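You operate a simulated robot arm through the tools that you are given. There is no shell and no other tool. Be economical: measure what you need, move in short steps, check, and stop when the job is done.

You are at the controls of a simulated two-armed robot. One attempt, no reset.

## Task
Wipe the dye off the sample can and look it over under the hand lamp.
Fine: Hold the can while you wipe its lid with the felt block; felt back where it lay. Hold the lamp still while you slide it on, and off again at the end. Set down upright: felt block. What is to be rubbed or washed off counts as gone when no trace of it is left.

The check looks at the end state, three seconds after you hand in, the way a careful person would. Anything else that was tipped, shoved, dropped, spilled or broken makes it a failure. Lids that push on must go on centred and level and be pressed home; caps that screw on are set level and turned clockwise until they are tight.

## Robot
Two 7-joint arms with two-finger parallel grippers on one trunk, on a base that drives. Base frame: it is fixed to the floor where the robot stands at the start and does not move with it; the origin is under the middle of the robot, x ahead of it, y to its left, z up. Readings come in cm, rad, newtons and seconds.
The left shoulder is at the start at [7, 13.4, 122.6], the right one opposite. With the tool pointing down near the work surface each hand reaches from about 10 to 64 cm from the robot's upright axis, wherever it stands, measured 20 degrees to its own side. Places, roughly: lamp slider [50, 60, 100]. Payload 1.57 kg a hand.
The TCP of each hand is the grasp point between the finger pads, 3 cm short of the fingertips. In the tool frame z runs along the fingers and y along their closing line. The gripper opens to 8 cm. The fingers are 1.7 cm wide and 1.2 cm thick; the gripper's body (4 by 8.2 cm) begins 8 cm behind the TCP.
Orientation is that of the tool frame in the base frame, as a unit quaternion [w, x, y, z]. With the fingers straight down and closing along the base's y, the tool's x points along the base's -x, its y along +y and its z along -z.

## Interface
- The arms move only by the tool nudge_tool. It takes "left_steps", "right_steps" or both (then of equal length, played together; a hand with none holds still); each is text: rows parted by semicolons, each of 7 numbers parted by spaces: the closure in counts, from 0 (fully open) to 255 (shut), then the shift along the tool's x, y, z in mm, then the turn, a rotation vector about the tool's x, y, z in rad. In form: jaw dx dy dz rx ry rz; .... A call has 1 to 8 rows; each row is the pose to reach, as a shift and turn from the pose commanded when the call began, along the tool's axes at that moment. Rows are played at 5 a second. More than 5 cm and 0.15 rad between two rows, or a gripper value outside its range, and nothing of the call is played. A pose out of reach is approached as far as the arm can. The call stops where the force on the tool passes 40 N (or 10 N more than at its start, if that is more) or the arm is blocked; 0.2 s more then pass. Each finger travels about 15.3 cm/s and halts on what it meets, pressing with about 29 N; the grip force reading is that of the motor and also rises with nothing between the fingers. The clock runs only during rows and for 0.2 s after the last one: add rows that repeat a pose to give the fingers time. It gives the time, the measured TCP pose, the force on the tool (base axes), the opening and the grip force at its end, in the units of the frame above (readings bear some noise), with the torque about the TCP (base axes, N m) and any sound that the robot's microphone picked up.
- Cameras (640 x 400 px; columns grow to the right, rows downward): "scene" is now at [13.51, 3.12, 145.7]; the picture's right is [0.32, -0.95, 0.00], its down [-0.53, -0.18, -0.83] and it looks along [0.78, 0.27, -0.56] (base axes); focal length 237 px, centre (320, 200). "left" rides on the left gripper at [7.2, 0.6, -12.2] in its tool frame; the picture's right is [-0.09, 1.00, 0.00], its down [-0.84, -0.08, -0.54] and it looks along [-0.54, -0.05, 0.84] (tool axes); focal length 238 px, centre (320, 200). "right" rides on the right gripper at [7.2, -0.7, -12.2] in its tool frame; the picture's right is [0.09, 1.00, 0.00], its down [-0.84, 0.08, -0.54] and it looks along [-0.54, 0.05, 0.84] (tool axes); focal length 238 px, centre (320, 200).
- snapshot(camera): a new picture of that camera. No time passes.
- slide_trunk(by): slides the trunk up (or, below 0, down) by that many cm; the arms and the scene camera ride with it, the base frame stays. It gives what a move gives, with no picture.
- drive_base(legs): drives the robot by 1 to 6 legs, each [ahead, left, turn to the left] in cm, cm and rad, along the robot's own axes; the way and the turn of a leg run together, so that a leg with both is an arc; at most 150 cm and 3.142 rad a leg. The arms and the cameras ride along, it lands a little off, and it stops where it bumps. It gives what a move gives.
- aim_head(pan, tilt): turns the head with the scene camera to pan (to the left, within 1.501 rad either way) and tilt (down, from -0.506 to 1.204), counted from straight ahead of the robot. It gives what a move gives.
- pixel_to_xyz(camera, pixels): for up to 12 pixels [column, row] of the newest picture of that camera ("zoom" is the newest enlarged one), the place [x, y, z] in the base frame of the surface seen there, good to about 0.3 cm. No time passes.
- close_up(camera, box): a new picture of the part [left, top, right, bottom] of that camera's present view, enlarged. No time passes.
- finish_job(): hands the job in; it is judged then, once.

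Keep the steps short. Do not move on a guess: measure, check each grasp and each placing, and mend mistakes. In all there are 80 turns and 78 pictures (those below and enlarged ones count). Leave the grippers open and the arms clear of the work at the hand-in unless told otherwise, and finish with a single line.

The tools are called after "Emit:" by a JSON object that holds its "fn" and its "kwargs". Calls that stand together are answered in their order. nudge_tool: Moves the arms, as the interface text tells. Its arguments: {"type":"object","properties":{"left_steps":{"type":"string"},"right_steps":{"type":"string"}},"required":[]} The other tools are called the same way: slide_trunk (by) slides the trunk up or down; drive_base (legs) drives the base; aim_head (pan, tilt) turns the head that bears the scene camera; snapshot (camera) takes a picture; pixel_to_xyz (camera, pixels) gives the place of the surface under pixels of a picture; close_up (camera, box) takes an enlarged picture of a part of a camera's view; finish_job () hands the job in.

At the start:

```text
time_s: 0.0
left_eef_pos: [36.59, 39.59, 126.76]
left_tcp_rot: [0.0, 0.001, 1.0, 0.0]
left_contact_force: [0.9, 0.8, -0.1]
left_ft_torque: [-0.01, 0.01, 0.0]
left_finger_gap: 8.0
left_finger_force: 0.0
right_eef_pos: [32.88, 2.01, 133.31]
right_tcp_rot: [0.0, 0.0, 1.0, -0.001]
right_contact_force: [-0.2, -0.1, 1.6]
right_ft_torque: [0.0, -0.01, -0.03]
right_finger_gap: 8.02
right_finger_force: 0.0
trunk travel left (down, up): [-80.0, 14.0]
robot x, y, heading: [-0.08, 0.02, -0.0]
head pan, tilt: [0.328, 0.597]
```

scene: 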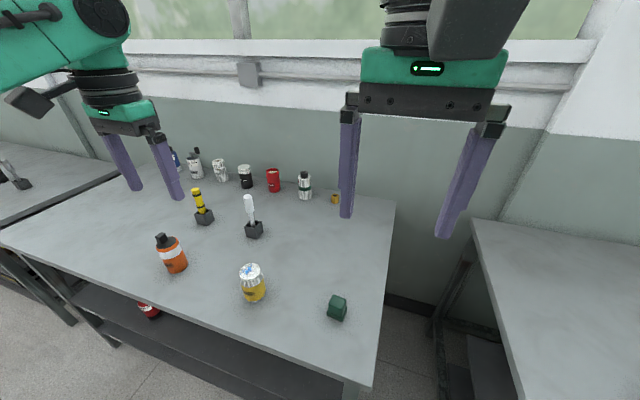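
right: 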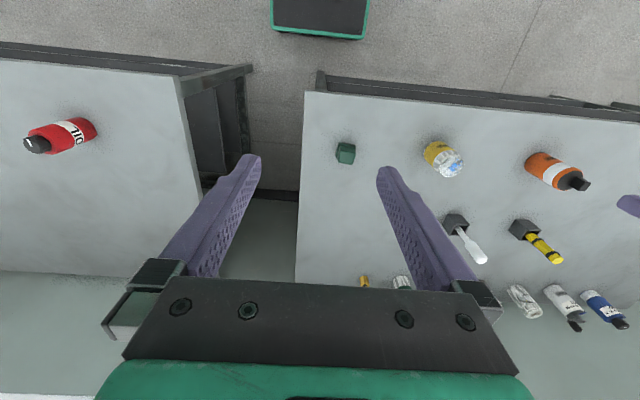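
left: 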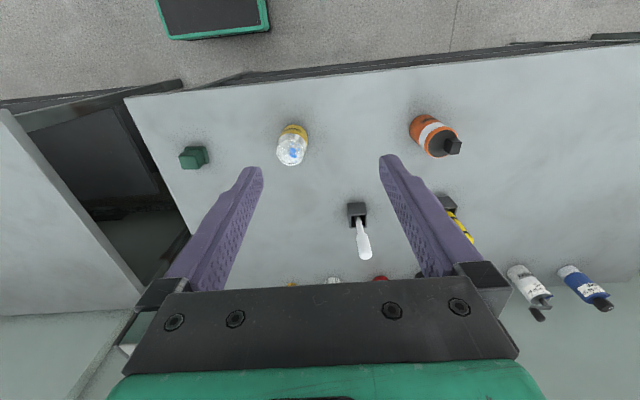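

I see the green felt block near (337,307), the can with blue dye on the lid near (252,282), and two upright handles in black stands: yellow (203,207) and white (252,218). I'll enlarge these and measure them.

Emit:
{"fn": "close_up", "kwargs": {"camera": "scene", "box": [140, 170, 380, 330]}}

Emit:
{"fn": "close_up", "kwargs": {"camera": "scene", "box": [180, 175, 276, 245]}}

Emit:
{"fn": "pixel_to_xyz", "kwargs": {"camera": "zoom", "pixels": [[107, 90], [107, 120], [130, 180], [150, 250], [160, 280], [470, 140], [470, 200], [490, 360], [115, 150]]}}

Emit:
{"fn": "snapshot", "kwargs": {"camera": "scene"}}

Emit:
{"fn": "pixel_to_xyz", "kwargs": {"camera": "scene", "pixels": [[249, 271], [254, 290], [250, 264], [240, 270], [261, 269], [337, 299], [337, 313], [329, 300], [346, 301], [258, 300], [172, 260], [250, 200]]}}

```text
2.50 times, centred on (260, 250) of scene
```

zoom: 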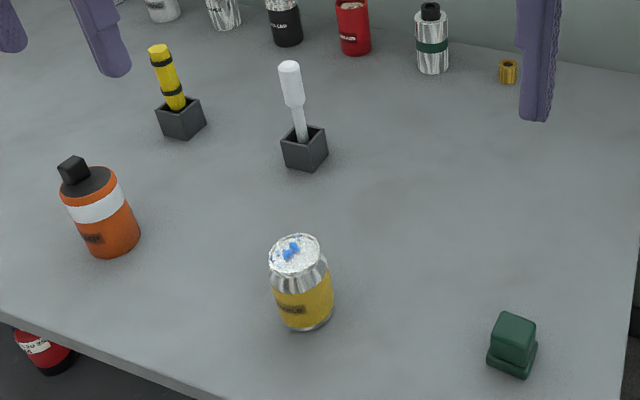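

```text
5.71 times, centred on (228, 210) of scene
```

zoom: 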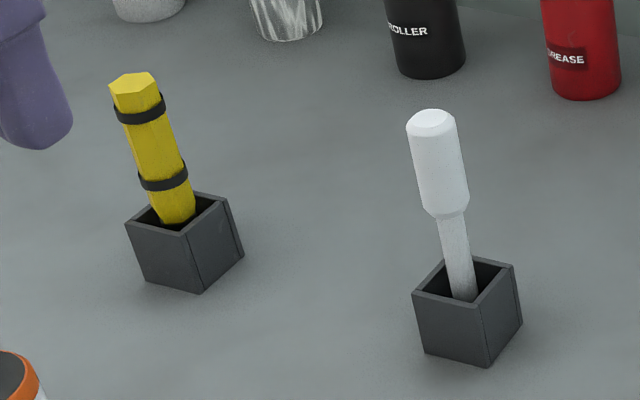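

```text
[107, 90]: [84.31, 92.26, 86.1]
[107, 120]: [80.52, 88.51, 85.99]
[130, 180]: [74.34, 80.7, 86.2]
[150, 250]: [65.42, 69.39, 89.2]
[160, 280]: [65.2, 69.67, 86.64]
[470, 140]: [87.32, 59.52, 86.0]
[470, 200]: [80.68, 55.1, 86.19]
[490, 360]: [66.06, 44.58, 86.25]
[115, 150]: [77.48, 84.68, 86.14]
```

```text
72 pictures are left
```

scene: 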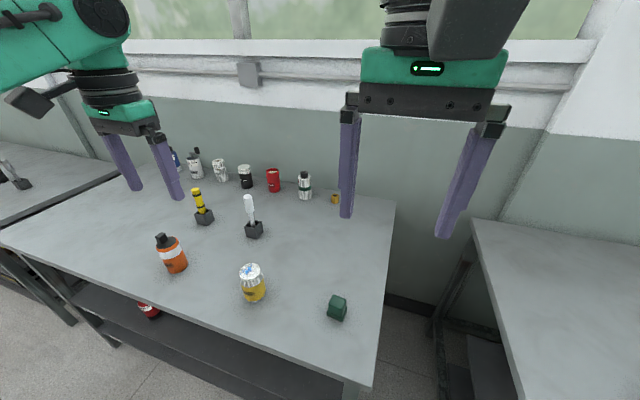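

```text
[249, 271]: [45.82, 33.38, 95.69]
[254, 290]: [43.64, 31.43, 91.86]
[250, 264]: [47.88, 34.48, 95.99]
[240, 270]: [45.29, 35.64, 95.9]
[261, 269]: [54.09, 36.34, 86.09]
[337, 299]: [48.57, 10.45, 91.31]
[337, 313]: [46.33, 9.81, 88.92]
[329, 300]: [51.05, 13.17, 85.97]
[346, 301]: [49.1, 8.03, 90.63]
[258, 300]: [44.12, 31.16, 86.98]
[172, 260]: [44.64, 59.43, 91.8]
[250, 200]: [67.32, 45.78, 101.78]
```

Next I need to identify the lamp. The stated slider position is close to the orange object, so I'll enlarge that along with the tall items.

Emit:
{"fn": "close_up", "kwargs": {"camera": "scene", "box": [140, 225, 204, 281]}}

Emit:
{"fn": "pixel_to_xyz", "kwargs": {"camera": "zoom", "pixels": [[180, 100], [200, 130], [240, 110], [320, 140], [300, 180], [330, 250], [340, 350], [400, 300], [230, 200], [215, 90]]}}

Emit:
{"fn": "close_up", "kwargs": {"camera": "left", "box": [380, 90, 500, 170]}}

Emit:
{"fn": "pixel_to_xyz", "kwargs": {"camera": "zoom", "pixels": [[250, 200], [300, 250], [330, 290], [380, 280], [420, 300], [400, 320], [350, 330], [230, 270]]}}

```text
7.14 times, centred on (172, 253) of scene
```

zoom: 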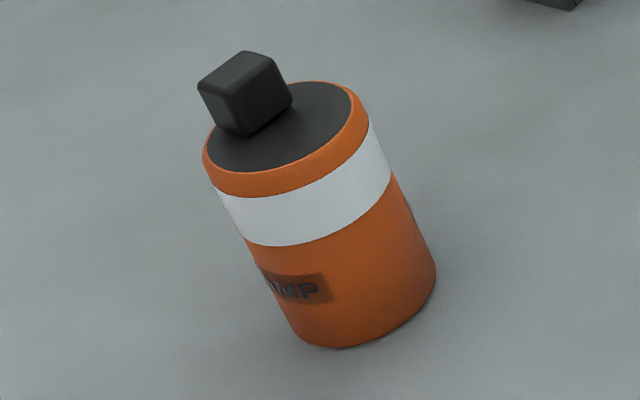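

```text
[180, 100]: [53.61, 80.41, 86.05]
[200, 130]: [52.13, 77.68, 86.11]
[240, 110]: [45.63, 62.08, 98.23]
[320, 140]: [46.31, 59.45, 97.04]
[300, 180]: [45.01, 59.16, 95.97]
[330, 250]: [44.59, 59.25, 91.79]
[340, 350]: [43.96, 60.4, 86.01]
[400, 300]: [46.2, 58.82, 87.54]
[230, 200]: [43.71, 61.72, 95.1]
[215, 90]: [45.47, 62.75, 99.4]
```

```text
5.00 times, centred on (440, 130) of left
```

zoom: 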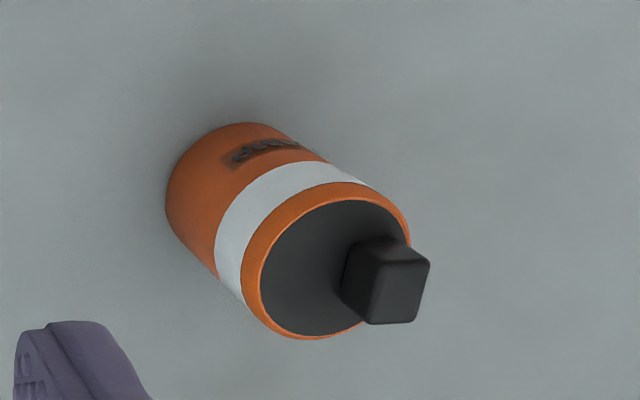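

```text
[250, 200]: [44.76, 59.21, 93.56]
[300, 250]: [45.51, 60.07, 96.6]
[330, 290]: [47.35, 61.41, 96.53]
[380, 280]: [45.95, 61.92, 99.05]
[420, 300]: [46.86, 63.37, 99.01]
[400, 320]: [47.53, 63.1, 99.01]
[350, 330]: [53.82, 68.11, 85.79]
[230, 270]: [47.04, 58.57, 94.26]
```

The orange cylinder is labelled LAMP and has a black slider knob on top, near [46.5,62.3,98]. I'll drive left and slightly back so the can and felt sit in front of the robot, then turn the head to look.

Emit:
{"fn": "drive_base", "kwargs": {"legs": [[-6, 0, 0], [0, 25, 0]]}}

Emit:
{"fn": "aim_head", "kwargs": {"pan": 0.0, "tilt": 0.75}}

Emit:
{"fn": "snapshot", "kwargs": {"camera": "scene"}}

```text
time_s: 2.4
left_eef_pos: [30.54, 64.68, 126.86]
left_tcp_rot: [0.001, 0.002, 1.0, 0.001]
left_contact_force: [0.3, -0.3, 0.5]
left_ft_torque: [0.02, -0.04, -0.01]
left_finger_gap: 7.99
left_finger_force: 0.2
right_eef_pos: [26.73, 26.86, 133.21]
right_tcp_rot: [0.0, 0.001, 1.0, 0.002]
right_contact_force: [-0.4, -0.3, 0.7]
right_ft_torque: [0.02, -0.03, 0.0]
right_finger_gap: 8.03
right_finger_force: 0.0
trunk travel left (down, up): [-80.0, 14.0]
robot x, y, heading: [-5.94, 25.15, -0.002]
head pan, tilt: [0.328, 0.597]
```

```text
time_s: 3.2
left_eef_pos: [30.63, 64.94, 126.77]
left_tcp_rot: [0.001, 0.003, 1.0, 0.0]
left_contact_force: [0.5, -0.1, -0.5]
left_ft_torque: [-0.04, 0.05, 0.0]
left_finger_gap: 7.98
left_finger_force: 0.1
right_eef_pos: [26.87, 27.3, 133.28]
right_tcp_rot: [0.001, 0.002, 1.0, 0.0]
right_contact_force: [-0.9, 0.2, -0.4]
right_ft_torque: [0.02, -0.02, 0.01]
right_finger_gap: 7.99
right_finger_force: 0.0
trunk travel left (down, up): [-80.0, 14.0]
robot x, y, heading: [-6.12, 24.96, -0.005]
head pan, tilt: [0.0, 0.75]
```

```text
69 pictures are left
```

scene: 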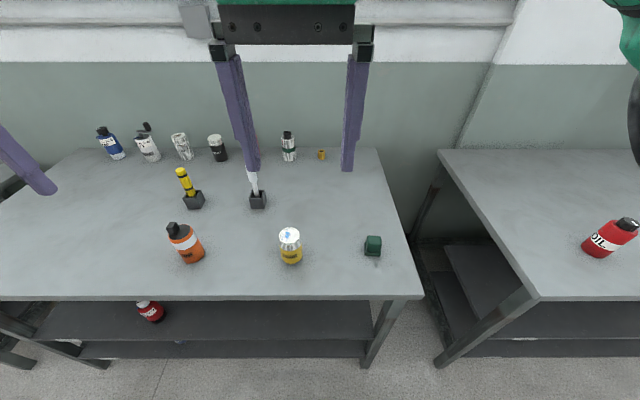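

The drive went well. I'll enlarge the can, felt and lamp and measure them properly.

Emit:
{"fn": "close_up", "kwargs": {"camera": "scene", "box": [266, 218, 314, 270]}}

Emit:
{"fn": "pixel_to_xyz", "kwargs": {"camera": "zoom", "pixels": [[300, 60], [300, 120], [300, 160], [240, 120], [380, 120], [330, 250], [220, 250], [430, 250], [340, 330], [280, 130]]}}

Emit:
{"fn": "close_up", "kwargs": {"camera": "scene", "box": [350, 225, 400, 270]}}

Emit:
{"fn": "pixel_to_xyz", "kwargs": {"camera": "zoom", "pixels": [[240, 160], [300, 160], [300, 110], [380, 110], [220, 110], [290, 230], [220, 260], [360, 260], [290, 268], [380, 180]]}}

Emit:
{"fn": "close_up", "kwargs": {"camera": "scene", "box": [155, 212, 215, 272]}}

Emit:
{"fn": "pixel_to_xyz", "kwargs": {"camera": "zoom", "pixels": [[100, 100], [150, 90], [170, 110], [200, 120], [230, 120], [200, 150], [160, 160], [230, 290], [270, 350], [180, 290], [320, 250]]}}

```text
7.69 times, centred on (290, 244) of scene
```

zoom: 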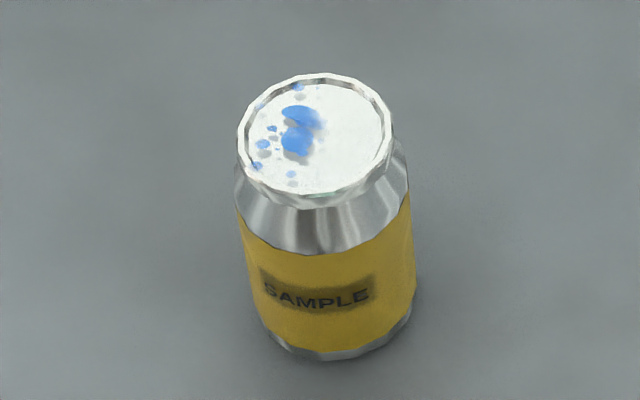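

```text
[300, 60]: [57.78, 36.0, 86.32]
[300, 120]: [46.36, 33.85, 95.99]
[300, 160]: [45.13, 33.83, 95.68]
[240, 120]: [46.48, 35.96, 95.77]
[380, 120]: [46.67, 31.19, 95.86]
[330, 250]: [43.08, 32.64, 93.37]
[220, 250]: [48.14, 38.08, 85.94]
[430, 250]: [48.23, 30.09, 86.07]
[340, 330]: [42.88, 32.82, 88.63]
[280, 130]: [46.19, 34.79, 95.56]
```

```text
8.89 times, centred on (375, 248) of scene
```

zoom: 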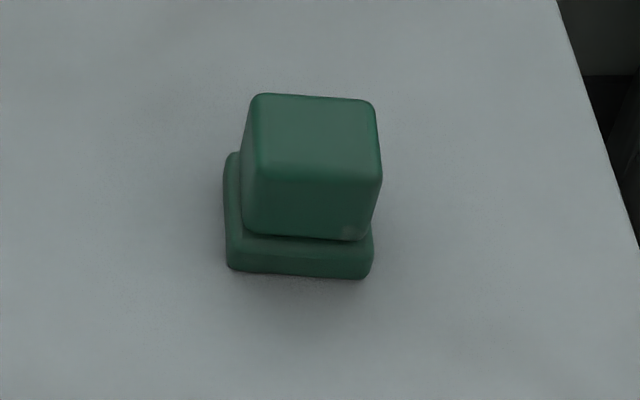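

```text
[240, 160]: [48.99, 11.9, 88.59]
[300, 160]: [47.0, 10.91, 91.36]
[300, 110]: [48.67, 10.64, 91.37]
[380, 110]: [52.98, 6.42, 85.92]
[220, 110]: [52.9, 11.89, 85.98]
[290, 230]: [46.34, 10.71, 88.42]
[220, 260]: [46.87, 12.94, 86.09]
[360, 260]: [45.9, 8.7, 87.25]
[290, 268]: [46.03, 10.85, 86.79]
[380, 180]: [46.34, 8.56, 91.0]
```

```text
6.67 times, centred on (185, 242) of scene
```

zoom: 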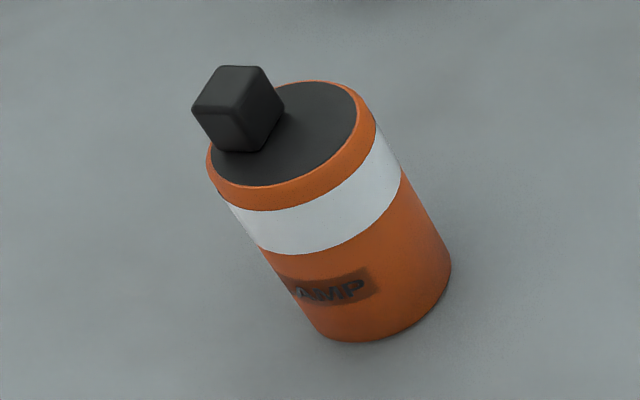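

```text
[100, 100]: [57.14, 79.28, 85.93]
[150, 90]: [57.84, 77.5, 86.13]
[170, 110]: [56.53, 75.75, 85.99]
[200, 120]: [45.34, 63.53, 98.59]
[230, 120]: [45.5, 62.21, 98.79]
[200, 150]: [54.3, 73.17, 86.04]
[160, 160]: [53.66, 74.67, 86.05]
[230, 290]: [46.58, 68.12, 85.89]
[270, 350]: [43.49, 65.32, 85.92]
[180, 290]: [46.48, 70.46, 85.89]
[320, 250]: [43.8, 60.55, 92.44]
```

Measured positions:
- Can: axis at about [46.3,33.5], lid at z≈95.8, body about 6.4 cm across.
- Felt: centre about [48,10.3], top at 91.4.

The right hand goes above the felt. The left hand goes to a tilted pre-grasp in front-left of the can, so the lid stays free.

Emit:
{"fn": "nudge_tool", "kwargs": {"left_steps": "0 -10.6 -34.5 26 0.0234 -0.0918 0.0595; 0 -21.2 -69 52 0.0468 -0.1835 0.119; 0 -31.9 -103.5 78 0.0701 -0.2753 0.1785; 0 -42.5 -138 104 0.0935 -0.367 0.238; 0 -53.1 -172.5 130 0.1169 -0.4588 0.2975; 0 -63.7 -207 156 0.1403 -0.5505 0.357; 0 -74.4 -241.5 182 0.1636 -0.6423 0.4165; 0 -85 -276 208 0.187 -0.734 0.476", "right_steps": "0 -26.4 -21.2 35.4 0 0 0; 0 -52.8 -42.5 70.8 0 0 0; 0 -79.1 -63.8 106.1 0 0 0; 0 -105.5 -85 141.5 0 0 0; 0 -131.9 -106.2 176.9 0 0 0; 0 -158.2 -127.5 212.2 0 0 0; 0 -184.6 -148.8 247.6 0 0 0; 0 -211 -170 283 0 0 0"}}

Emit:
{"fn": "snapshot", "kwargs": {"camera": "right"}}

Emit:
{"fn": "snapshot", "kwargs": {"camera": "scene"}}

```text
time_s: 5.0
left_eef_pos: [39.36, 37.97, 105.32]
left_tcp_rot: [0.344, 0.215, 0.909, -0.097]
left_contact_force: [0.4, -2.3, 1.5]
left_ft_torque: [0.16, 0.04, 0.04]
left_finger_gap: 8.0
left_finger_force: 0.1
left hand out of reach, approached as far as the arm can: row 6, 7
right_eef_pos: [48.57, 10.64, 104.79]
right_tcp_rot: [-0.002, 0.002, 1.0, -0.002]
right_contact_force: [1.0, 0.6, -0.5]
right_ft_torque: [-0.07, 0.05, -0.01]
right_finger_gap: 8.01
right_finger_force: 0.1
trunk travel left (down, up): [-80.0, 14.0]
robot x, y, heading: [-6.21, 25.36, -0.001]
head pan, tilt: [0.0, 0.75]
```

```text
65 pictures are left
```

right: 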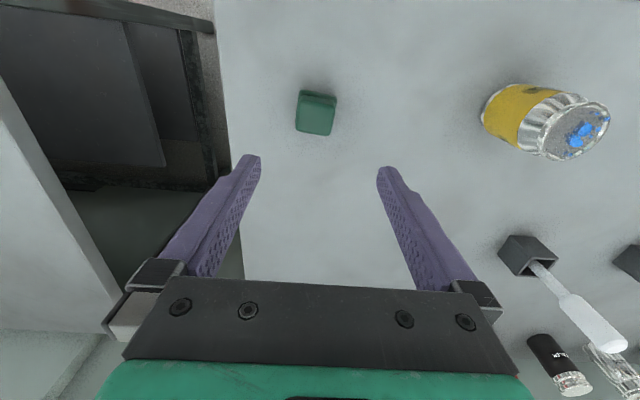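

```text
64 pictures are left
```

scene: 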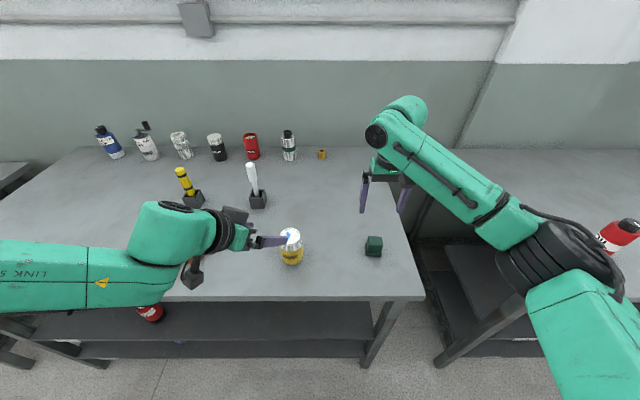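

The left hand arrived with the orientation I wanted. I'll measure the felt from the right camera at (316,113), then bring the left hand to the pre-grasp just behind the can.

Emit:
{"fn": "close_up", "kwargs": {"camera": "right", "box": [280, 75, 350, 145]}}

Emit:
{"fn": "pixel_to_xyz", "kwargs": {"camera": "zoom", "pixels": [[110, 190], [310, 190], [210, 130], [210, 260], [290, 260], [130, 250], [320, 130], [200, 310]]}}

Emit:
{"fn": "nudge_tool", "kwargs": {"left_steps": "0 19 -2 37 0 0 0; 0 38 -4 75 0 0 0; 0 38 -4 75 0 0 0"}}

Emit:
{"fn": "snapshot", "kwargs": {"camera": "left"}}

```text
5.71 times, centred on (315, 110) of right
```

zoom: 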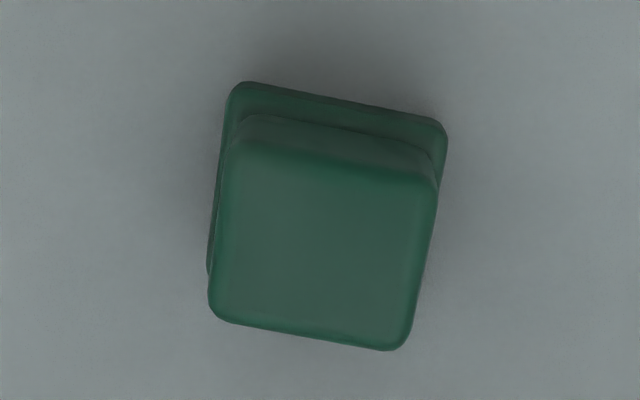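

```text
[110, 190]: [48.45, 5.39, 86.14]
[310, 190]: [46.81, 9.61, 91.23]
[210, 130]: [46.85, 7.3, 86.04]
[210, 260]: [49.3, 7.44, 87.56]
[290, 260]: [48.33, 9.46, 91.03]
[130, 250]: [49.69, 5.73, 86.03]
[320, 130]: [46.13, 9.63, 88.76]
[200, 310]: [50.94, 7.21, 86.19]
```

```text
time_s: 5.8
left_eef_pos: [40.72, 35.85, 97.83]
left_tcp_rot: [0.356, 0.234, 0.9, -0.092]
left_contact_force: [-0.4, 1.4, 0.2]
left_ft_torque: [0.0, -0.01, 0.0]
left_finger_gap: 7.99
left_finger_force: 0.1
right_eef_pos: [48.03, 10.3, 105.05]
right_tcp_rot: [0.001, 0.002, 1.0, 0.0]
right_contact_force: [-1.0, 0.0, 0.8]
right_ft_torque: [0.01, 0.0, -0.02]
right_finger_gap: 8.01
right_finger_force: 0.0
trunk travel left (down, up): [-80.0, 14.0]
robot x, y, heading: [-6.08, 25.44, -0.006]
head pan, tilt: [0.0, 0.75]
```

```text
62 pictures are left
```

left: 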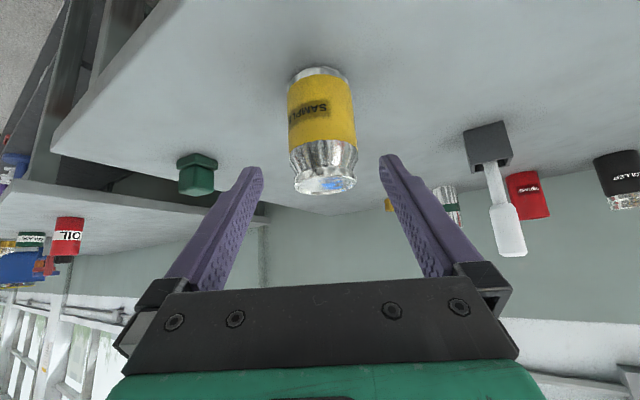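

The can sits centred between the left fingers at column ~322. I'll measure its edges from this view before moving in.

Emit:
{"fn": "pixel_to_xyz", "kwargs": {"camera": "left", "pixels": [[291, 110], [321, 110], [352, 110], [321, 90], [321, 130], [297, 180], [325, 183], [352, 180]]}}

Emit:
{"fn": "nudge_tool", "kwargs": {"right_steps": "0 0 0 40 0 0 0.05; 0 0 0 80 0 0 0.1; 0 0 0 80 0 0 0.1"}}

Emit:
{"fn": "snapshot", "kwargs": {"camera": "right"}}

```text
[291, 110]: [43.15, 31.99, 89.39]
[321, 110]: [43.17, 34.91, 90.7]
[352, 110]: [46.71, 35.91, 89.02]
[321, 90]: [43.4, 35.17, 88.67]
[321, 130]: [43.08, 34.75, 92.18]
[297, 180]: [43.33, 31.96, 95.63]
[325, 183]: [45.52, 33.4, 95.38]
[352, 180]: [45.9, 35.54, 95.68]
```

```text
time_s: 6.6
left_eef_pos: [40.76, 35.77, 97.75]
left_tcp_rot: [0.354, 0.232, 0.901, -0.091]
left_contact_force: [0.1, -0.2, -0.4]
left_ft_torque: [0.04, 0.01, 0.01]
left_finger_gap: 8.02
left_finger_force: 0.0
right_eef_pos: [48.1, 10.36, 97.11]
right_tcp_rot: [0.0, 0.053, 0.999, 0.0]
right_contact_force: [-0.4, 0.3, 0.6]
right_ft_torque: [0.04, -0.02, 0.0]
right_finger_gap: 8.0
right_finger_force: 0.0
trunk travel left (down, up): [-80.0, 14.0]
robot x, y, heading: [-5.46, 25.39, -0.006]
head pan, tilt: [0.0, 0.75]
```

```text
61 pictures are left
```

right: 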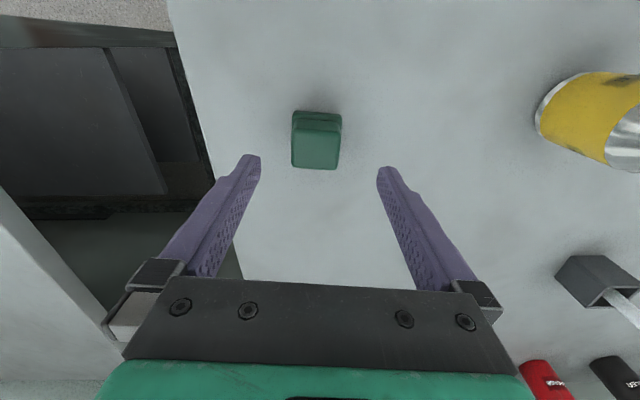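

Both grasps look centred. The right hand descends over the felt (tips at about z 88). The left hand moves in along its fingers around the can, and both stay open.

Emit:
{"fn": "nudge_tool", "kwargs": {"left_steps": "0 1.5 0.9 24 0 0 0; 0 3 1.7 47 0 0 0; 0 4.5 2.6 70 0 0 0; 0 6 3.5 93 0 0 0; 0 6 3.5 93 0 0 0", "right_steps": "0 0 0 20 0 0 0; 0 0 0 40 0 0 0; 0 0 0 55 0 0 0; 0 0 0 61 0 0 0; 0 0 0 61 0 0 0"}}

Emit:
{"fn": "snapshot", "kwargs": {"camera": "left"}}

Emit:
{"fn": "snapshot", "kwargs": {"camera": "right"}}

```text
time_s: 7.8
left_eef_pos: [45.37, 34.35, 92.2]
left_tcp_rot: [0.355, 0.232, 0.901, -0.09]
left_contact_force: [0.5, 0.2, -0.1]
left_ft_torque: [0.01, 0.0, 0.0]
left_finger_gap: 8.0
left_finger_force: 0.0
left hand out of reach, approached as far as the arm can: row 4, 5
right_eef_pos: [47.83, 10.04, 90.8]
right_tcp_rot: [0.0, 0.053, 0.999, 0.0]
right_contact_force: [0.2, 0.3, 0.0]
right_ft_torque: [-0.01, -0.02, 0.04]
right_finger_gap: 8.0
right_finger_force: 0.0
trunk travel left (down, up): [-80.0, 14.0]
robot x, y, heading: [-6.48, 25.37, -0.001]
head pan, tilt: [0.0, 0.75]
```

```text
60 pictures are left
```

left: 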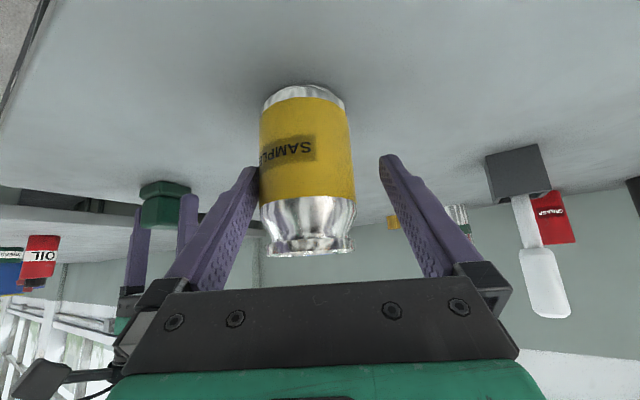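

```text
59 pictures are left
```

right: 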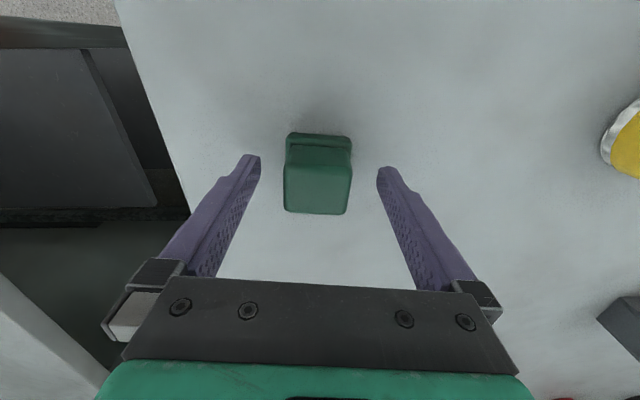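

The felt is centred between the right fingers. The can is about 0.9 cm off toward the tool's −y finger, so I'll shift the left hand by −8 mm. Then I'll close the right hand on the felt and check before closing the left.

Emit:
{"fn": "nudge_tool", "kwargs": {"left_steps": "0 0 -4 0 0 0 0; 0 0 -8 0 0 0 0; 0 0 -8 0 0 0 0; 0 0 -8 0 0 0 0", "right_steps": "80 0 0 0 0 0 0; 160 0 0 0 0 0 0; 255 0 0 0 0 0 0; 255 0 0 0 0 0 0"}}

Emit:
{"fn": "snapshot", "kwargs": {"camera": "left"}}

Emit:
{"fn": "close_up", "kwargs": {"camera": "scene", "box": [190, 190, 350, 290]}}

```text
time_s: 8.8
left_eef_pos: [44.96, 33.88, 92.65]
left_tcp_rot: [0.355, 0.232, 0.901, -0.091]
left_contact_force: [-0.1, 0.1, -0.1]
left_ft_torque: [-0.02, -0.01, 0.0]
left_finger_gap: 8.02
left_finger_force: 0.1
right_eef_pos: [47.92, 10.06, 90.82]
right_tcp_rot: [0.0, 0.053, 0.999, 0.0]
right_contact_force: [-0.2, -0.2, 0.9]
right_ft_torque: [0.0, 0.01, -0.01]
right_finger_gap: 3.88
right_finger_force: 28.7
trunk travel left (down, up): [-80.0, 14.0]
robot x, y, heading: [-5.77, 25.28, -0.0]
head pan, tilt: [0.0, 0.75]
```

```text
58 pictures are left
```

left: 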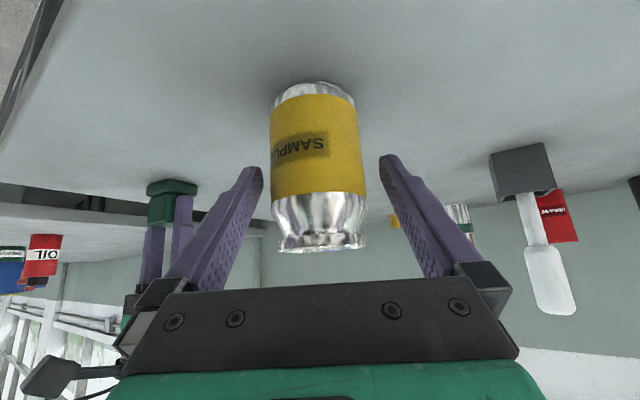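

```text
4.00 times, centred on (270, 240) of scene
```

zoom: 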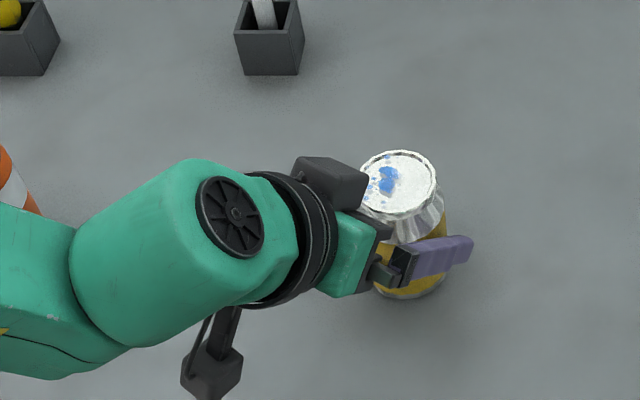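

The felt is held with a gap of 3.88 cm. The can is now centred at column 318, and its widest line crosses the pads at about z 91. I'll close the left hand on the can while the right hand lifts the felt 12 cm.

Emit:
{"fn": "nudge_tool", "kwargs": {"left_steps": "30 0 0 0 0 0 0; 60 0 0 0 0 0 0; 120 0 0 0 0 0 0; 255 0 0 0 0 0 0; 255 0 0 0 0 0 0", "right_steps": "255 0 0 -10 0 0 0; 255 0 0 -30 0 0 0; 255 0 0 -60 0 0 0; 255 0 0 -90 0 0 0; 255 0 0 -120 0 0 0"}}

Emit:
{"fn": "snapshot", "kwargs": {"camera": "right"}}

Emit:
{"fn": "snapshot", "kwargs": {"camera": "left"}}

Emit:
{"fn": "close_up", "kwargs": {"camera": "scene", "box": [260, 210, 340, 260]}}

Emit:
{"fn": "pixel_to_xyz", "kwargs": {"camera": "zoom", "pixels": [[160, 90], [235, 90], [195, 60], [195, 90], [195, 130], [175, 90], [235, 120]]}}

```text
time_s: 10.0
left_eef_pos: [45.01, 34.0, 92.56]
left_tcp_rot: [0.355, 0.232, 0.901, -0.091]
left_contact_force: [-0.7, 0.5, -0.1]
left_ft_torque: [0.03, 0.04, -0.02]
left_finger_gap: 5.88
left_finger_force: 28.6
right_eef_pos: [47.84, 10.01, 102.78]
right_tcp_rot: [-0.001, 0.051, 0.999, 0.0]
right_contact_force: [0.0, -0.3, -0.3]
right_ft_torque: [0.04, -0.01, -0.04]
right_finger_gap: 3.9
right_finger_force: 29.2
trunk travel left (down, up): [-80.0, 14.0]
robot x, y, heading: [-5.79, 25.67, -0.003]
head pan, tilt: [0.0, 0.75]
```

```text
56 pictures are left
```

right: 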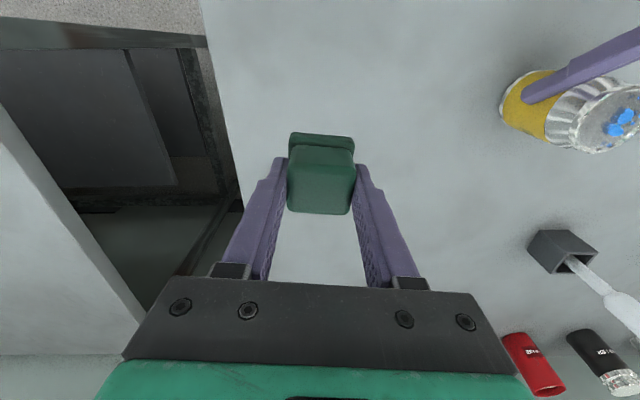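

```text
55 pictures are left
```

left: 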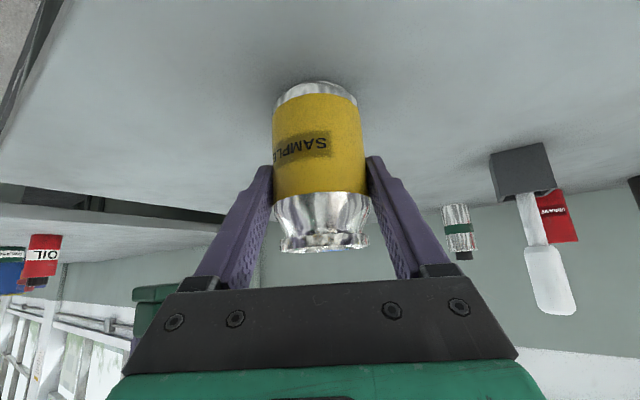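

```text
8.00 times, centred on (300, 235) of scene
```

zoom: 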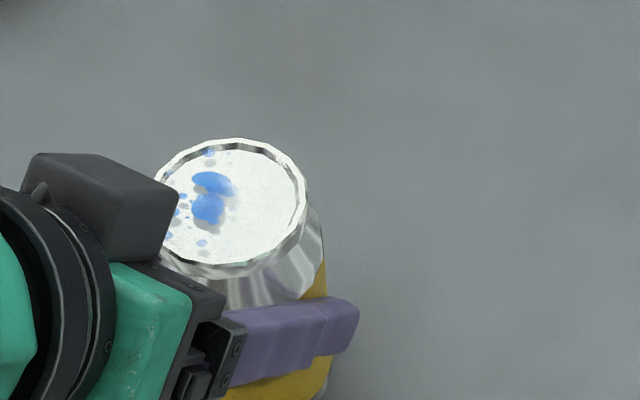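

```text
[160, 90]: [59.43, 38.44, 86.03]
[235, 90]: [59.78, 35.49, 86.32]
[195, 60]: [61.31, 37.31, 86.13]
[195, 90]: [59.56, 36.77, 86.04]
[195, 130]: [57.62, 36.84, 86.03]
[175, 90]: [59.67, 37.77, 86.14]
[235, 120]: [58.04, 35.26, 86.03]
```

Both grips are good (can gap 5.88, felt gap 3.9). A black box on top of the left gripper sits near the lid's left edge, so I'll measure it and the lid to check the felt's clearance.

Emit:
{"fn": "pixel_to_xyz", "kwargs": {"camera": "zoom", "pixels": [[100, 180], [165, 190], [60, 165], [150, 230], [165, 205], [200, 158], [235, 145], [298, 200], [230, 200], [240, 265], [160, 180], [185, 210]]}}

```text
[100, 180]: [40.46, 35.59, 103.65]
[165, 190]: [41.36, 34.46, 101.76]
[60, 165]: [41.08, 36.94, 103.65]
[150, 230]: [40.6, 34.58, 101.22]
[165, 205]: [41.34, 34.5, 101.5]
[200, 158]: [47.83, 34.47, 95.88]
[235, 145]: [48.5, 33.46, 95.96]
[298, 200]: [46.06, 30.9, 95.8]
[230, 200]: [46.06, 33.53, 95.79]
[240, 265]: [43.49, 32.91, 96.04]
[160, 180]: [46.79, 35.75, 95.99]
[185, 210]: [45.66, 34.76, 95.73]
```

The lid centre is [46.05,33.4,95.85] with radius about 2.5. The box stays at x ≤ 41.5 and below z 103.7, so the felt clears it. I'll bring the felt across and hover about 3 cm above the lid.

Emit:
{"fn": "nudge_tool", "kwargs": {"right_steps": "255 8 47 -12 0 0 0; 255 17 94 -12 0 0 0; 255 25 140 -12 0 0 0; 255 34 187 -12 0 0 0; 255 42 234 -12 0 0 0; 255 42 234 -12 0 0 0"}}

Emit:
{"fn": "close_up", "kwargs": {"camera": "scene", "box": [240, 170, 368, 270]}}

Emit:
{"fn": "snapshot", "kwargs": {"camera": "right"}}

```text
time_s: 11.4
left_eef_pos: [44.94, 33.85, 92.47]
left_tcp_rot: [0.356, 0.232, 0.901, -0.09]
left_contact_force: [1.3, 0.4, -0.9]
left_ft_torque: [0.0, 0.03, 0.01]
left_finger_gap: 5.87
left_finger_force: 28.9
right_eef_pos: [45.86, 33.96, 104.26]
right_tcp_rot: [0.0, 0.053, 0.999, 0.0]
right_contact_force: [0.3, -0.2, -0.5]
right_ft_torque: [0.01, -0.01, -0.04]
right_finger_gap: 3.86
right_finger_force: 28.7
trunk travel left (down, up): [-80.0, 14.0]
robot x, y, heading: [-6.23, 25.36, -0.003]
head pan, tilt: [0.0, 0.75]
```

```text
4.00 times, centred on (304, 220) of scene
```

zoom: 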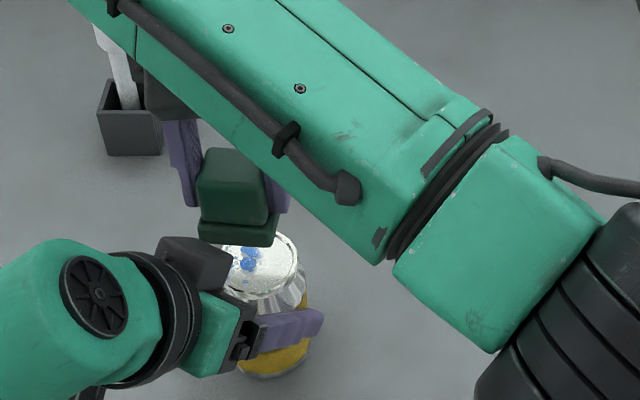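

```text
52 pictures are left
```

right: 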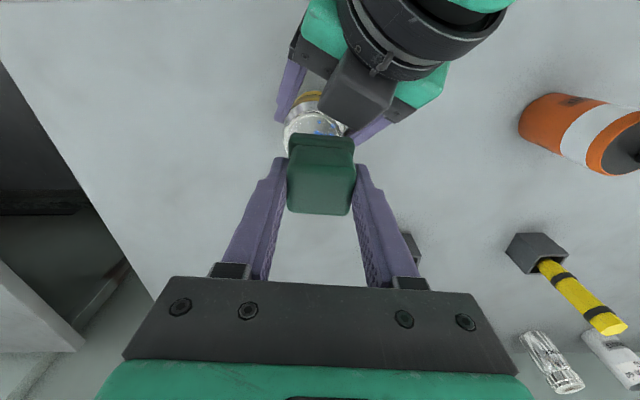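

The felt hovers over the lid and clears everything. I'll lower it gently to contact and read the force.

Emit:
{"fn": "nudge_tool", "kwargs": {"right_steps": "255 0 -3 15 0 0 0; 255 0 -5 27 0 0 0; 255 0 -5 33 0 0 0; 255 0 -5 36 0 0 0; 255 0 -5 36 0 0 0"}}

```text
time_s: 12.6
left_eef_pos: [44.96, 33.9, 92.55]
left_tcp_rot: [0.354, 0.232, 0.902, -0.089]
left_contact_force: [13.8, -0.6, -15.4]
left_ft_torque: [-0.59, 0.11, 0.13]
left_finger_gap: 5.86
left_finger_force: 29.1
right_eef_pos: [45.98, 33.35, 100.71]
right_tcp_rot: [0.003, 0.05, 0.999, 0.002]
right_contact_force: [-6.7, -0.5, 33.1]
right_ft_torque: [0.23, 0.49, 0.07]
right_finger_gap: 3.89
right_finger_force: 28.8
trunk travel left (down, up): [-80.0, 14.0]
robot x, y, heading: [-5.87, 24.89, -0.005]
head pan, tilt: [0.0, 0.75]
```

It's in contact at 33 N. I'll ease off 1.5 mm and scrub with short strokes over the whole lid, biased to its left half where the dye is.

Emit:
{"fn": "nudge_tool", "kwargs": {"right_steps": "255 0 0 -1.5 0 0 0; 255 8 0 -1.5 0 0 0; 255 8 10 -1.5 0 0 0; 255 -8 10 -1.5 0 0 0; 255 -8 3 -1.5 0 0 0; 255 8 3 -1.5 0 0 0; 255 0 10 -1.5 0 0 0; 255 0 0 -1.5 0 0 0"}}

```text
time_s: 14.4
left_eef_pos: [44.7, 33.89, 92.51]
left_tcp_rot: [0.356, 0.233, 0.9, -0.091]
left_contact_force: [-1.9, -2.4, -7.3]
left_ft_torque: [0.03, 0.47, -0.15]
left_finger_gap: 5.86
left_finger_force: 28.2
right_eef_pos: [46.07, 33.42, 100.62]
right_tcp_rot: [0.001, 0.051, 0.999, 0.003]
right_contact_force: [-0.4, 6.7, 19.0]
right_ft_torque: [0.65, -0.06, 0.03]
right_finger_gap: 3.89
right_finger_force: 29.0
trunk travel left (down, up): [-80.0, 14.0]
robot x, y, heading: [-6.3, 25.32, -0.001]
head pan, tilt: [0.0, 0.75]
```

The force stayed steady at about 19 N. I'll do another scrub, lift 6 cm, and look at the lid.

Emit:
{"fn": "nudge_tool", "kwargs": {"right_steps": "255 10 0 0 0 0 0; 255 10 12 0 0 0 0; 255 -10 12 0 0 0 0; 255 -10 -6 0 0 0 0; 255 10 -6 0 0 0 0; 255 0 6 0 0 0 0; 255 0 0 0 0 0 0; 255 0 0 -30 0 0 0"}}

Emit:
{"fn": "nudge_tool", "kwargs": {"right_steps": "255 0 -40 -30 0 0 0; 255 0 -80 -30 0 0 0; 255 0 -120 -30 0 0 0; 255 0 -120 -30 0 0 0"}}

Emit:
{"fn": "close_up", "kwargs": {"camera": "scene", "box": [260, 210, 340, 260]}}

Emit:
{"fn": "snapshot", "kwargs": {"camera": "right"}}

```text
time_s: 16.2
left_eef_pos: [45.03, 33.81, 92.64]
left_tcp_rot: [0.357, 0.232, 0.9, -0.09]
left_contact_force: [1.5, -1.1, 1.1]
left_ft_torque: [0.14, 0.18, -0.02]
left_finger_gap: 5.83
left_finger_force: 29.6
right_eef_pos: [46.14, 33.19, 103.42]
right_tcp_rot: [0.0, 0.052, 0.999, -0.001]
right_contact_force: [-0.2, -0.1, -0.2]
right_ft_torque: [-0.02, -0.03, 0.03]
right_finger_gap: 3.88
right_finger_force: 29.2
trunk travel left (down, up): [-80.0, 14.0]
robot x, y, heading: [-6.08, 25.57, -0.005]
head pan, tilt: [0.0, 0.75]
```

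```text
time_s: 17.2
left_eef_pos: [44.99, 33.76, 92.65]
left_tcp_rot: [0.357, 0.233, 0.9, -0.092]
left_contact_force: [3.6, 0.1, 13.2]
left_ft_torque: [-0.16, -0.16, 0.14]
left_finger_gap: 5.83
left_finger_force: 28.7
right_eef_pos: [44.74, 21.27, 106.47]
right_tcp_rot: [0.0, 0.052, 0.999, -0.001]
right_contact_force: [0.4, 0.1, -0.7]
right_ft_torque: [-0.03, -0.03, -0.02]
right_finger_gap: 3.88
right_finger_force: 29.1
trunk travel left (down, up): [-80.0, 14.0]
robot x, y, heading: [-6.02, 25.39, -0.005]
head pan, tilt: [0.0, 0.75]
```

```text
8.00 times, centred on (300, 235) of scene
```

zoom: 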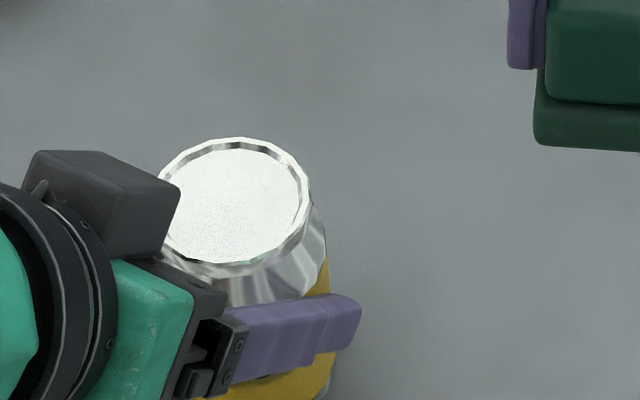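

```text
50 pictures are left
```

right: 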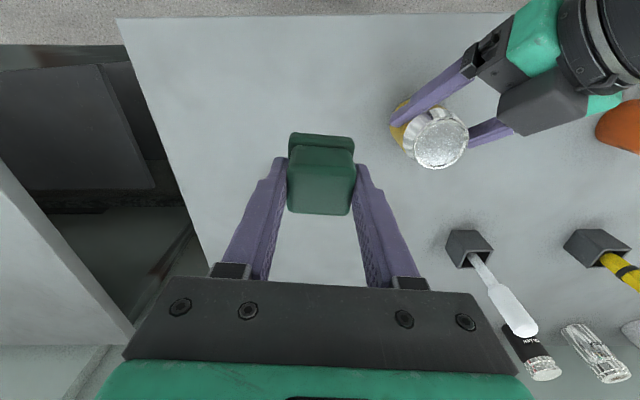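

The lid looks clean. I'll check it close up from the right camera at (437,138).

Emit:
{"fn": "close_up", "kwargs": {"camera": "right", "box": [400, 110, 475, 172]}}

```text
6.45 times, centred on (438, 141) of right
```

zoom: 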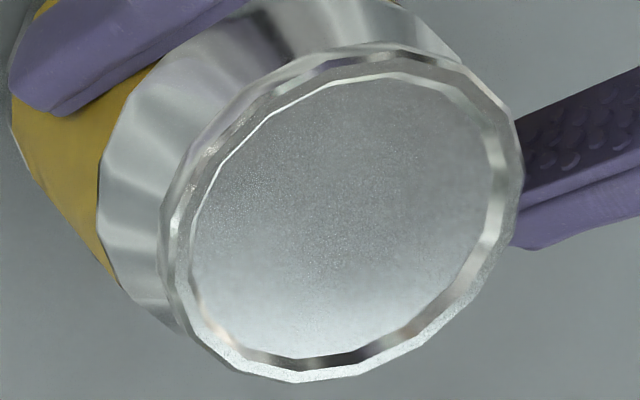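

No trace is visible. I'll take the felt back to where it lay, TCP [47.9,10.05], and stop 2 cm above the table first.

Emit:
{"fn": "nudge_tool", "kwargs": {"right_steps": "255 -14 -36 0 0 0 0; 255 -28 -73 0 0 0 0; 255 -42 -109 20 0 0 0; 255 -42 -109 60 0 0 0; 255 -42 -109 100 0 0 0; 255 -42 -109 135 0 0 0; 255 -42 -109 135 0 0 0"}}

```text
time_s: 18.8
left_eef_pos: [44.91, 33.88, 92.64]
left_tcp_rot: [0.356, 0.232, 0.901, -0.091]
left_contact_force: [5.3, 0.0, 18.9]
left_ft_torque: [-0.48, -0.3, 0.1]
left_finger_gap: 5.87
left_finger_force: 28.9
right_eef_pos: [47.82, 10.1, 92.99]
right_tcp_rot: [0.0, 0.053, 0.999, 0.0]
right_contact_force: [0.2, -0.2, -0.7]
right_ft_torque: [0.0, 0.01, 0.0]
right_finger_gap: 3.91
right_finger_force: 28.8
trunk travel left (down, up): [-80.0, 14.0]
robot x, y, heading: [-6.26, 25.32, -0.007]
head pan, tilt: [0.0, 0.75]
```

The right hand is on target at [47.82,10.10]. I'll lower the felt the last 2.1 cm.

Emit:
{"fn": "nudge_tool", "kwargs": {"right_steps": "255 0 0 12 0 0 0; 255 0 0 19 0 0 0; 255 0 0 21.5 0 0 0; 255 0 0 21.5 0 0 0"}}

```text
time_s: 19.8
left_eef_pos: [44.94, 33.9, 92.61]
left_tcp_rot: [0.356, 0.232, 0.901, -0.091]
left_contact_force: [5.3, 0.9, 20.1]
left_ft_torque: [-0.45, -0.37, 0.16]
left_finger_gap: 5.87
left_finger_force: 29.2
right_eef_pos: [47.83, 10.23, 90.96]
right_tcp_rot: [0.001, 0.053, 0.999, 0.0]
right_contact_force: [-0.8, -0.9, 0.0]
right_ft_torque: [-0.07, -0.02, -0.02]
right_finger_gap: 3.86
right_finger_force: 29.1
trunk travel left (down, up): [-80.0, 14.0]
robot x, y, heading: [-6.01, 25.31, 0.0]
head pan, tilt: [0.0, 0.75]
```

There's no contact yet, so I'll go down another 1.5 mm. At the same time I'll ease the left hand up 2 mm, since it reads 20 N pressing the can down.

Emit:
{"fn": "nudge_tool", "kwargs": {"left_steps": "255 -1.4 0 -1.5 0 0 0; 255 -1.4 0 -1.5 0 0 0", "right_steps": "255 0 0 1 0 0 0; 255 0 0 1.5 0 0 0"}}

```text
time_s: 20.4
left_eef_pos: [44.92, 33.83, 92.6]
left_tcp_rot: [0.355, 0.233, 0.901, -0.09]
left_contact_force: [4.6, 2.0, 13.7]
left_ft_torque: [-0.29, -0.47, 0.15]
left_finger_gap: 5.86
left_finger_force: 28.7
right_eef_pos: [47.84, 10.1, 90.81]
right_tcp_rot: [0.002, 0.051, 0.999, 0.0]
right_contact_force: [0.2, -0.2, 1.8]
right_ft_torque: [0.05, -0.04, 0.01]
right_finger_gap: 3.89
right_finger_force: 28.9
trunk travel left (down, up): [-80.0, 14.0]
robot x, y, heading: [-5.81, 25.26, -0.003]
head pan, tilt: [0.0, 0.75]
```

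The felt touches the table at 1.8 N. I'll open the right hand and ease the left up another 4 mm of command.

Emit:
{"fn": "nudge_tool", "kwargs": {"left_steps": "255 -1.4 0 -1.5 0 0 0; 255 -2.6 0 -2.8 0 0 0; 255 -2.6 0 -2.8 0 0 0", "right_steps": "100 0 0 0 0 0 0; 40 0 0 0 0 0 0; 0 0 0 0 0 0 0"}}

```text
time_s: 21.2
left_eef_pos: [45.05, 33.68, 92.92]
left_tcp_rot: [0.354, 0.233, 0.901, -0.09]
left_contact_force: [0.6, -0.2, -1.8]
left_ft_torque: [0.01, 0.02, 0.0]
left_finger_gap: 5.87
left_finger_force: 28.8
right_eef_pos: [47.88, 10.01, 90.71]
right_tcp_rot: [-0.001, 0.053, 0.999, 0.0]
right_contact_force: [0.0, 0.7, 0.2]
right_ft_torque: [0.01, 0.02, 0.01]
right_finger_gap: 8.01
right_finger_force: 0.0
trunk travel left (down, up): [-80.0, 14.0]
robot x, y, heading: [-6.2, 25.31, -0.008]
head pan, tilt: [0.0, 0.75]
```

The right hand is open. The left force has dropped to about the can's weight, so I'll lower it 1.2 mm, then open the left. Meanwhile the right hand rises straight up.

Emit:
{"fn": "nudge_tool", "kwargs": {"left_steps": "255 0.8 0 0.9 0 0 0; 255 0.8 0 0.9 0 0 0; 100 0.8 0 0.9 0 0 0; 50 0.8 0 0.9 0 0 0; 0 0.8 0 0.9 0 0 0; 0 0.8 0 0.9 0 0 0", "right_steps": "0 0 0 -30 0 0 0; 0 0 0 -60 0 0 0; 0 0 0 -100 0 0 0; 0 0 0 -140 0 0 0; 0 0 0 -180 0 0 0; 0 0 0 -180 0 0 0"}}

Emit:
{"fn": "snapshot", "kwargs": {"camera": "left"}}

Emit:
{"fn": "snapshot", "kwargs": {"camera": "right"}}

```text
time_s: 22.6
left_eef_pos: [44.97, 33.67, 92.69]
left_tcp_rot: [0.354, 0.233, 0.901, -0.091]
left_contact_force: [0.3, -0.4, -0.7]
left_ft_torque: [0.0, -0.02, -0.04]
left_finger_gap: 7.98
left_finger_force: 0.1
right_eef_pos: [47.83, 10.06, 108.79]
right_tcp_rot: [0.0, 0.053, 0.999, 0.0]
right_contact_force: [-0.1, -0.8, 0.7]
right_ft_torque: [-0.03, -0.03, 0.04]
right_finger_gap: 7.98
right_finger_force: 0.1
trunk travel left (down, up): [-80.0, 14.0]
robot x, y, heading: [-6.0, 25.59, -0.004]
head pan, tilt: [0.0, 0.75]
```

```text
48 pictures are left
```

left: 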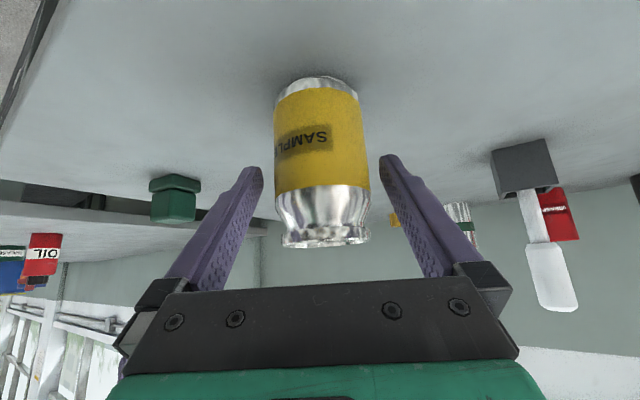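

```text
47 pictures are left
```

right: 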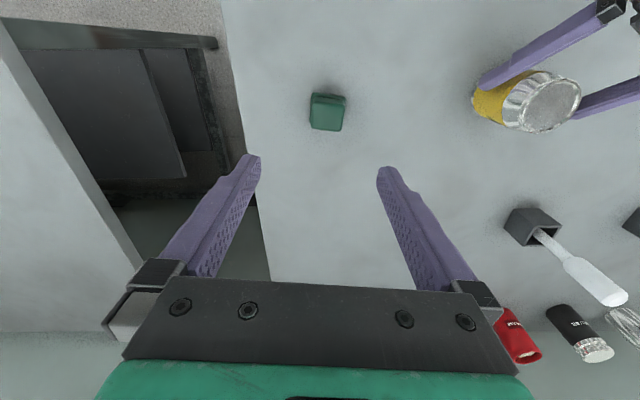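

Both objects stand upright and untouched. I'll withdraw the left hand along its own axis, then raise it.

Emit:
{"fn": "nudge_tool", "kwargs": {"left_steps": "0 0 0 -30 0 0 0; 0 0 0 -65 0 0 0; 0 0 0 -100 0 0 0; 0 -30 0 -135 0 0 0; 0 -60 0 -170 0 0 0; 0 -60 0 -170 0 0 0"}}

Emit:
{"fn": "drive_base", "kwargs": {"legs": [[0, 27, 0]]}}

Emit:
{"fn": "snapshot", "kwargs": {"camera": "scene"}}

```text
time_s: 24.0
left_eef_pos: [38.51, 37.36, 109.2]
left_tcp_rot: [0.354, 0.233, 0.901, -0.092]
left_contact_force: [-0.1, -0.1, 0.0]
left_ft_torque: [-0.05, 0.01, -0.01]
left_finger_gap: 8.02
left_finger_force: 0.1
right_eef_pos: [47.73, 10.05, 108.78]
right_tcp_rot: [0.0, 0.052, 0.999, 0.0]
right_contact_force: [-0.2, 0.5, 0.5]
right_ft_torque: [0.0, 0.02, -0.01]
right_finger_gap: 8.0
right_finger_force: 0.0
trunk travel left (down, up): [-80.0, 14.0]
robot x, y, heading: [-5.96, 25.52, -0.002]
head pan, tilt: [0.0, 0.75]
```

```text
time_s: 25.9
left_eef_pos: [38.51, 63.91, 109.16]
left_tcp_rot: [0.354, 0.232, 0.902, -0.09]
left_contact_force: [-0.5, -0.4, -0.1]
left_ft_torque: [-0.03, 0.03, 0.0]
left_finger_gap: 8.02
left_finger_force: 0.0
right_eef_pos: [47.87, 36.77, 108.69]
right_tcp_rot: [0.0, 0.05, 0.999, 0.001]
right_contact_force: [-0.4, -0.3, 0.7]
right_ft_torque: [0.02, 0.01, 0.03]
right_finger_gap: 8.0
right_finger_force: 0.1
trunk travel left (down, up): [-80.0, 14.0]
robot x, y, heading: [-5.93, 52.03, -0.001]
head pan, tilt: [0.0, 0.75]
```

```text
46 pictures are left
```

scene: 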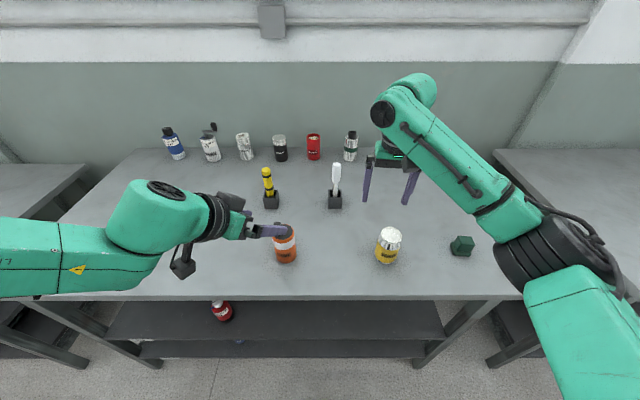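

The drive went well and everything still stands. Now I'll look at the lamp from the left and right hand cameras.

Emit:
{"fn": "snapshot", "kwargs": {"camera": "left"}}

Emit:
{"fn": "snapshot", "kwargs": {"camera": "right"}}

```text
45 pictures are left
```

left: 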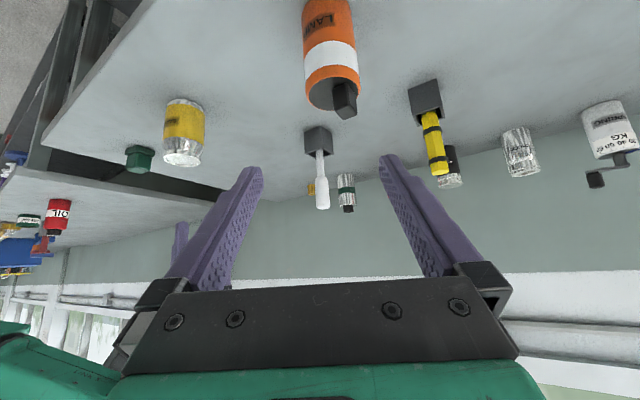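

```text
44 pictures are left
```

right: 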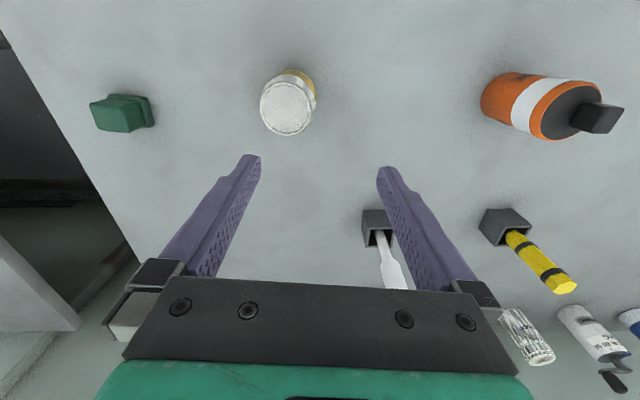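

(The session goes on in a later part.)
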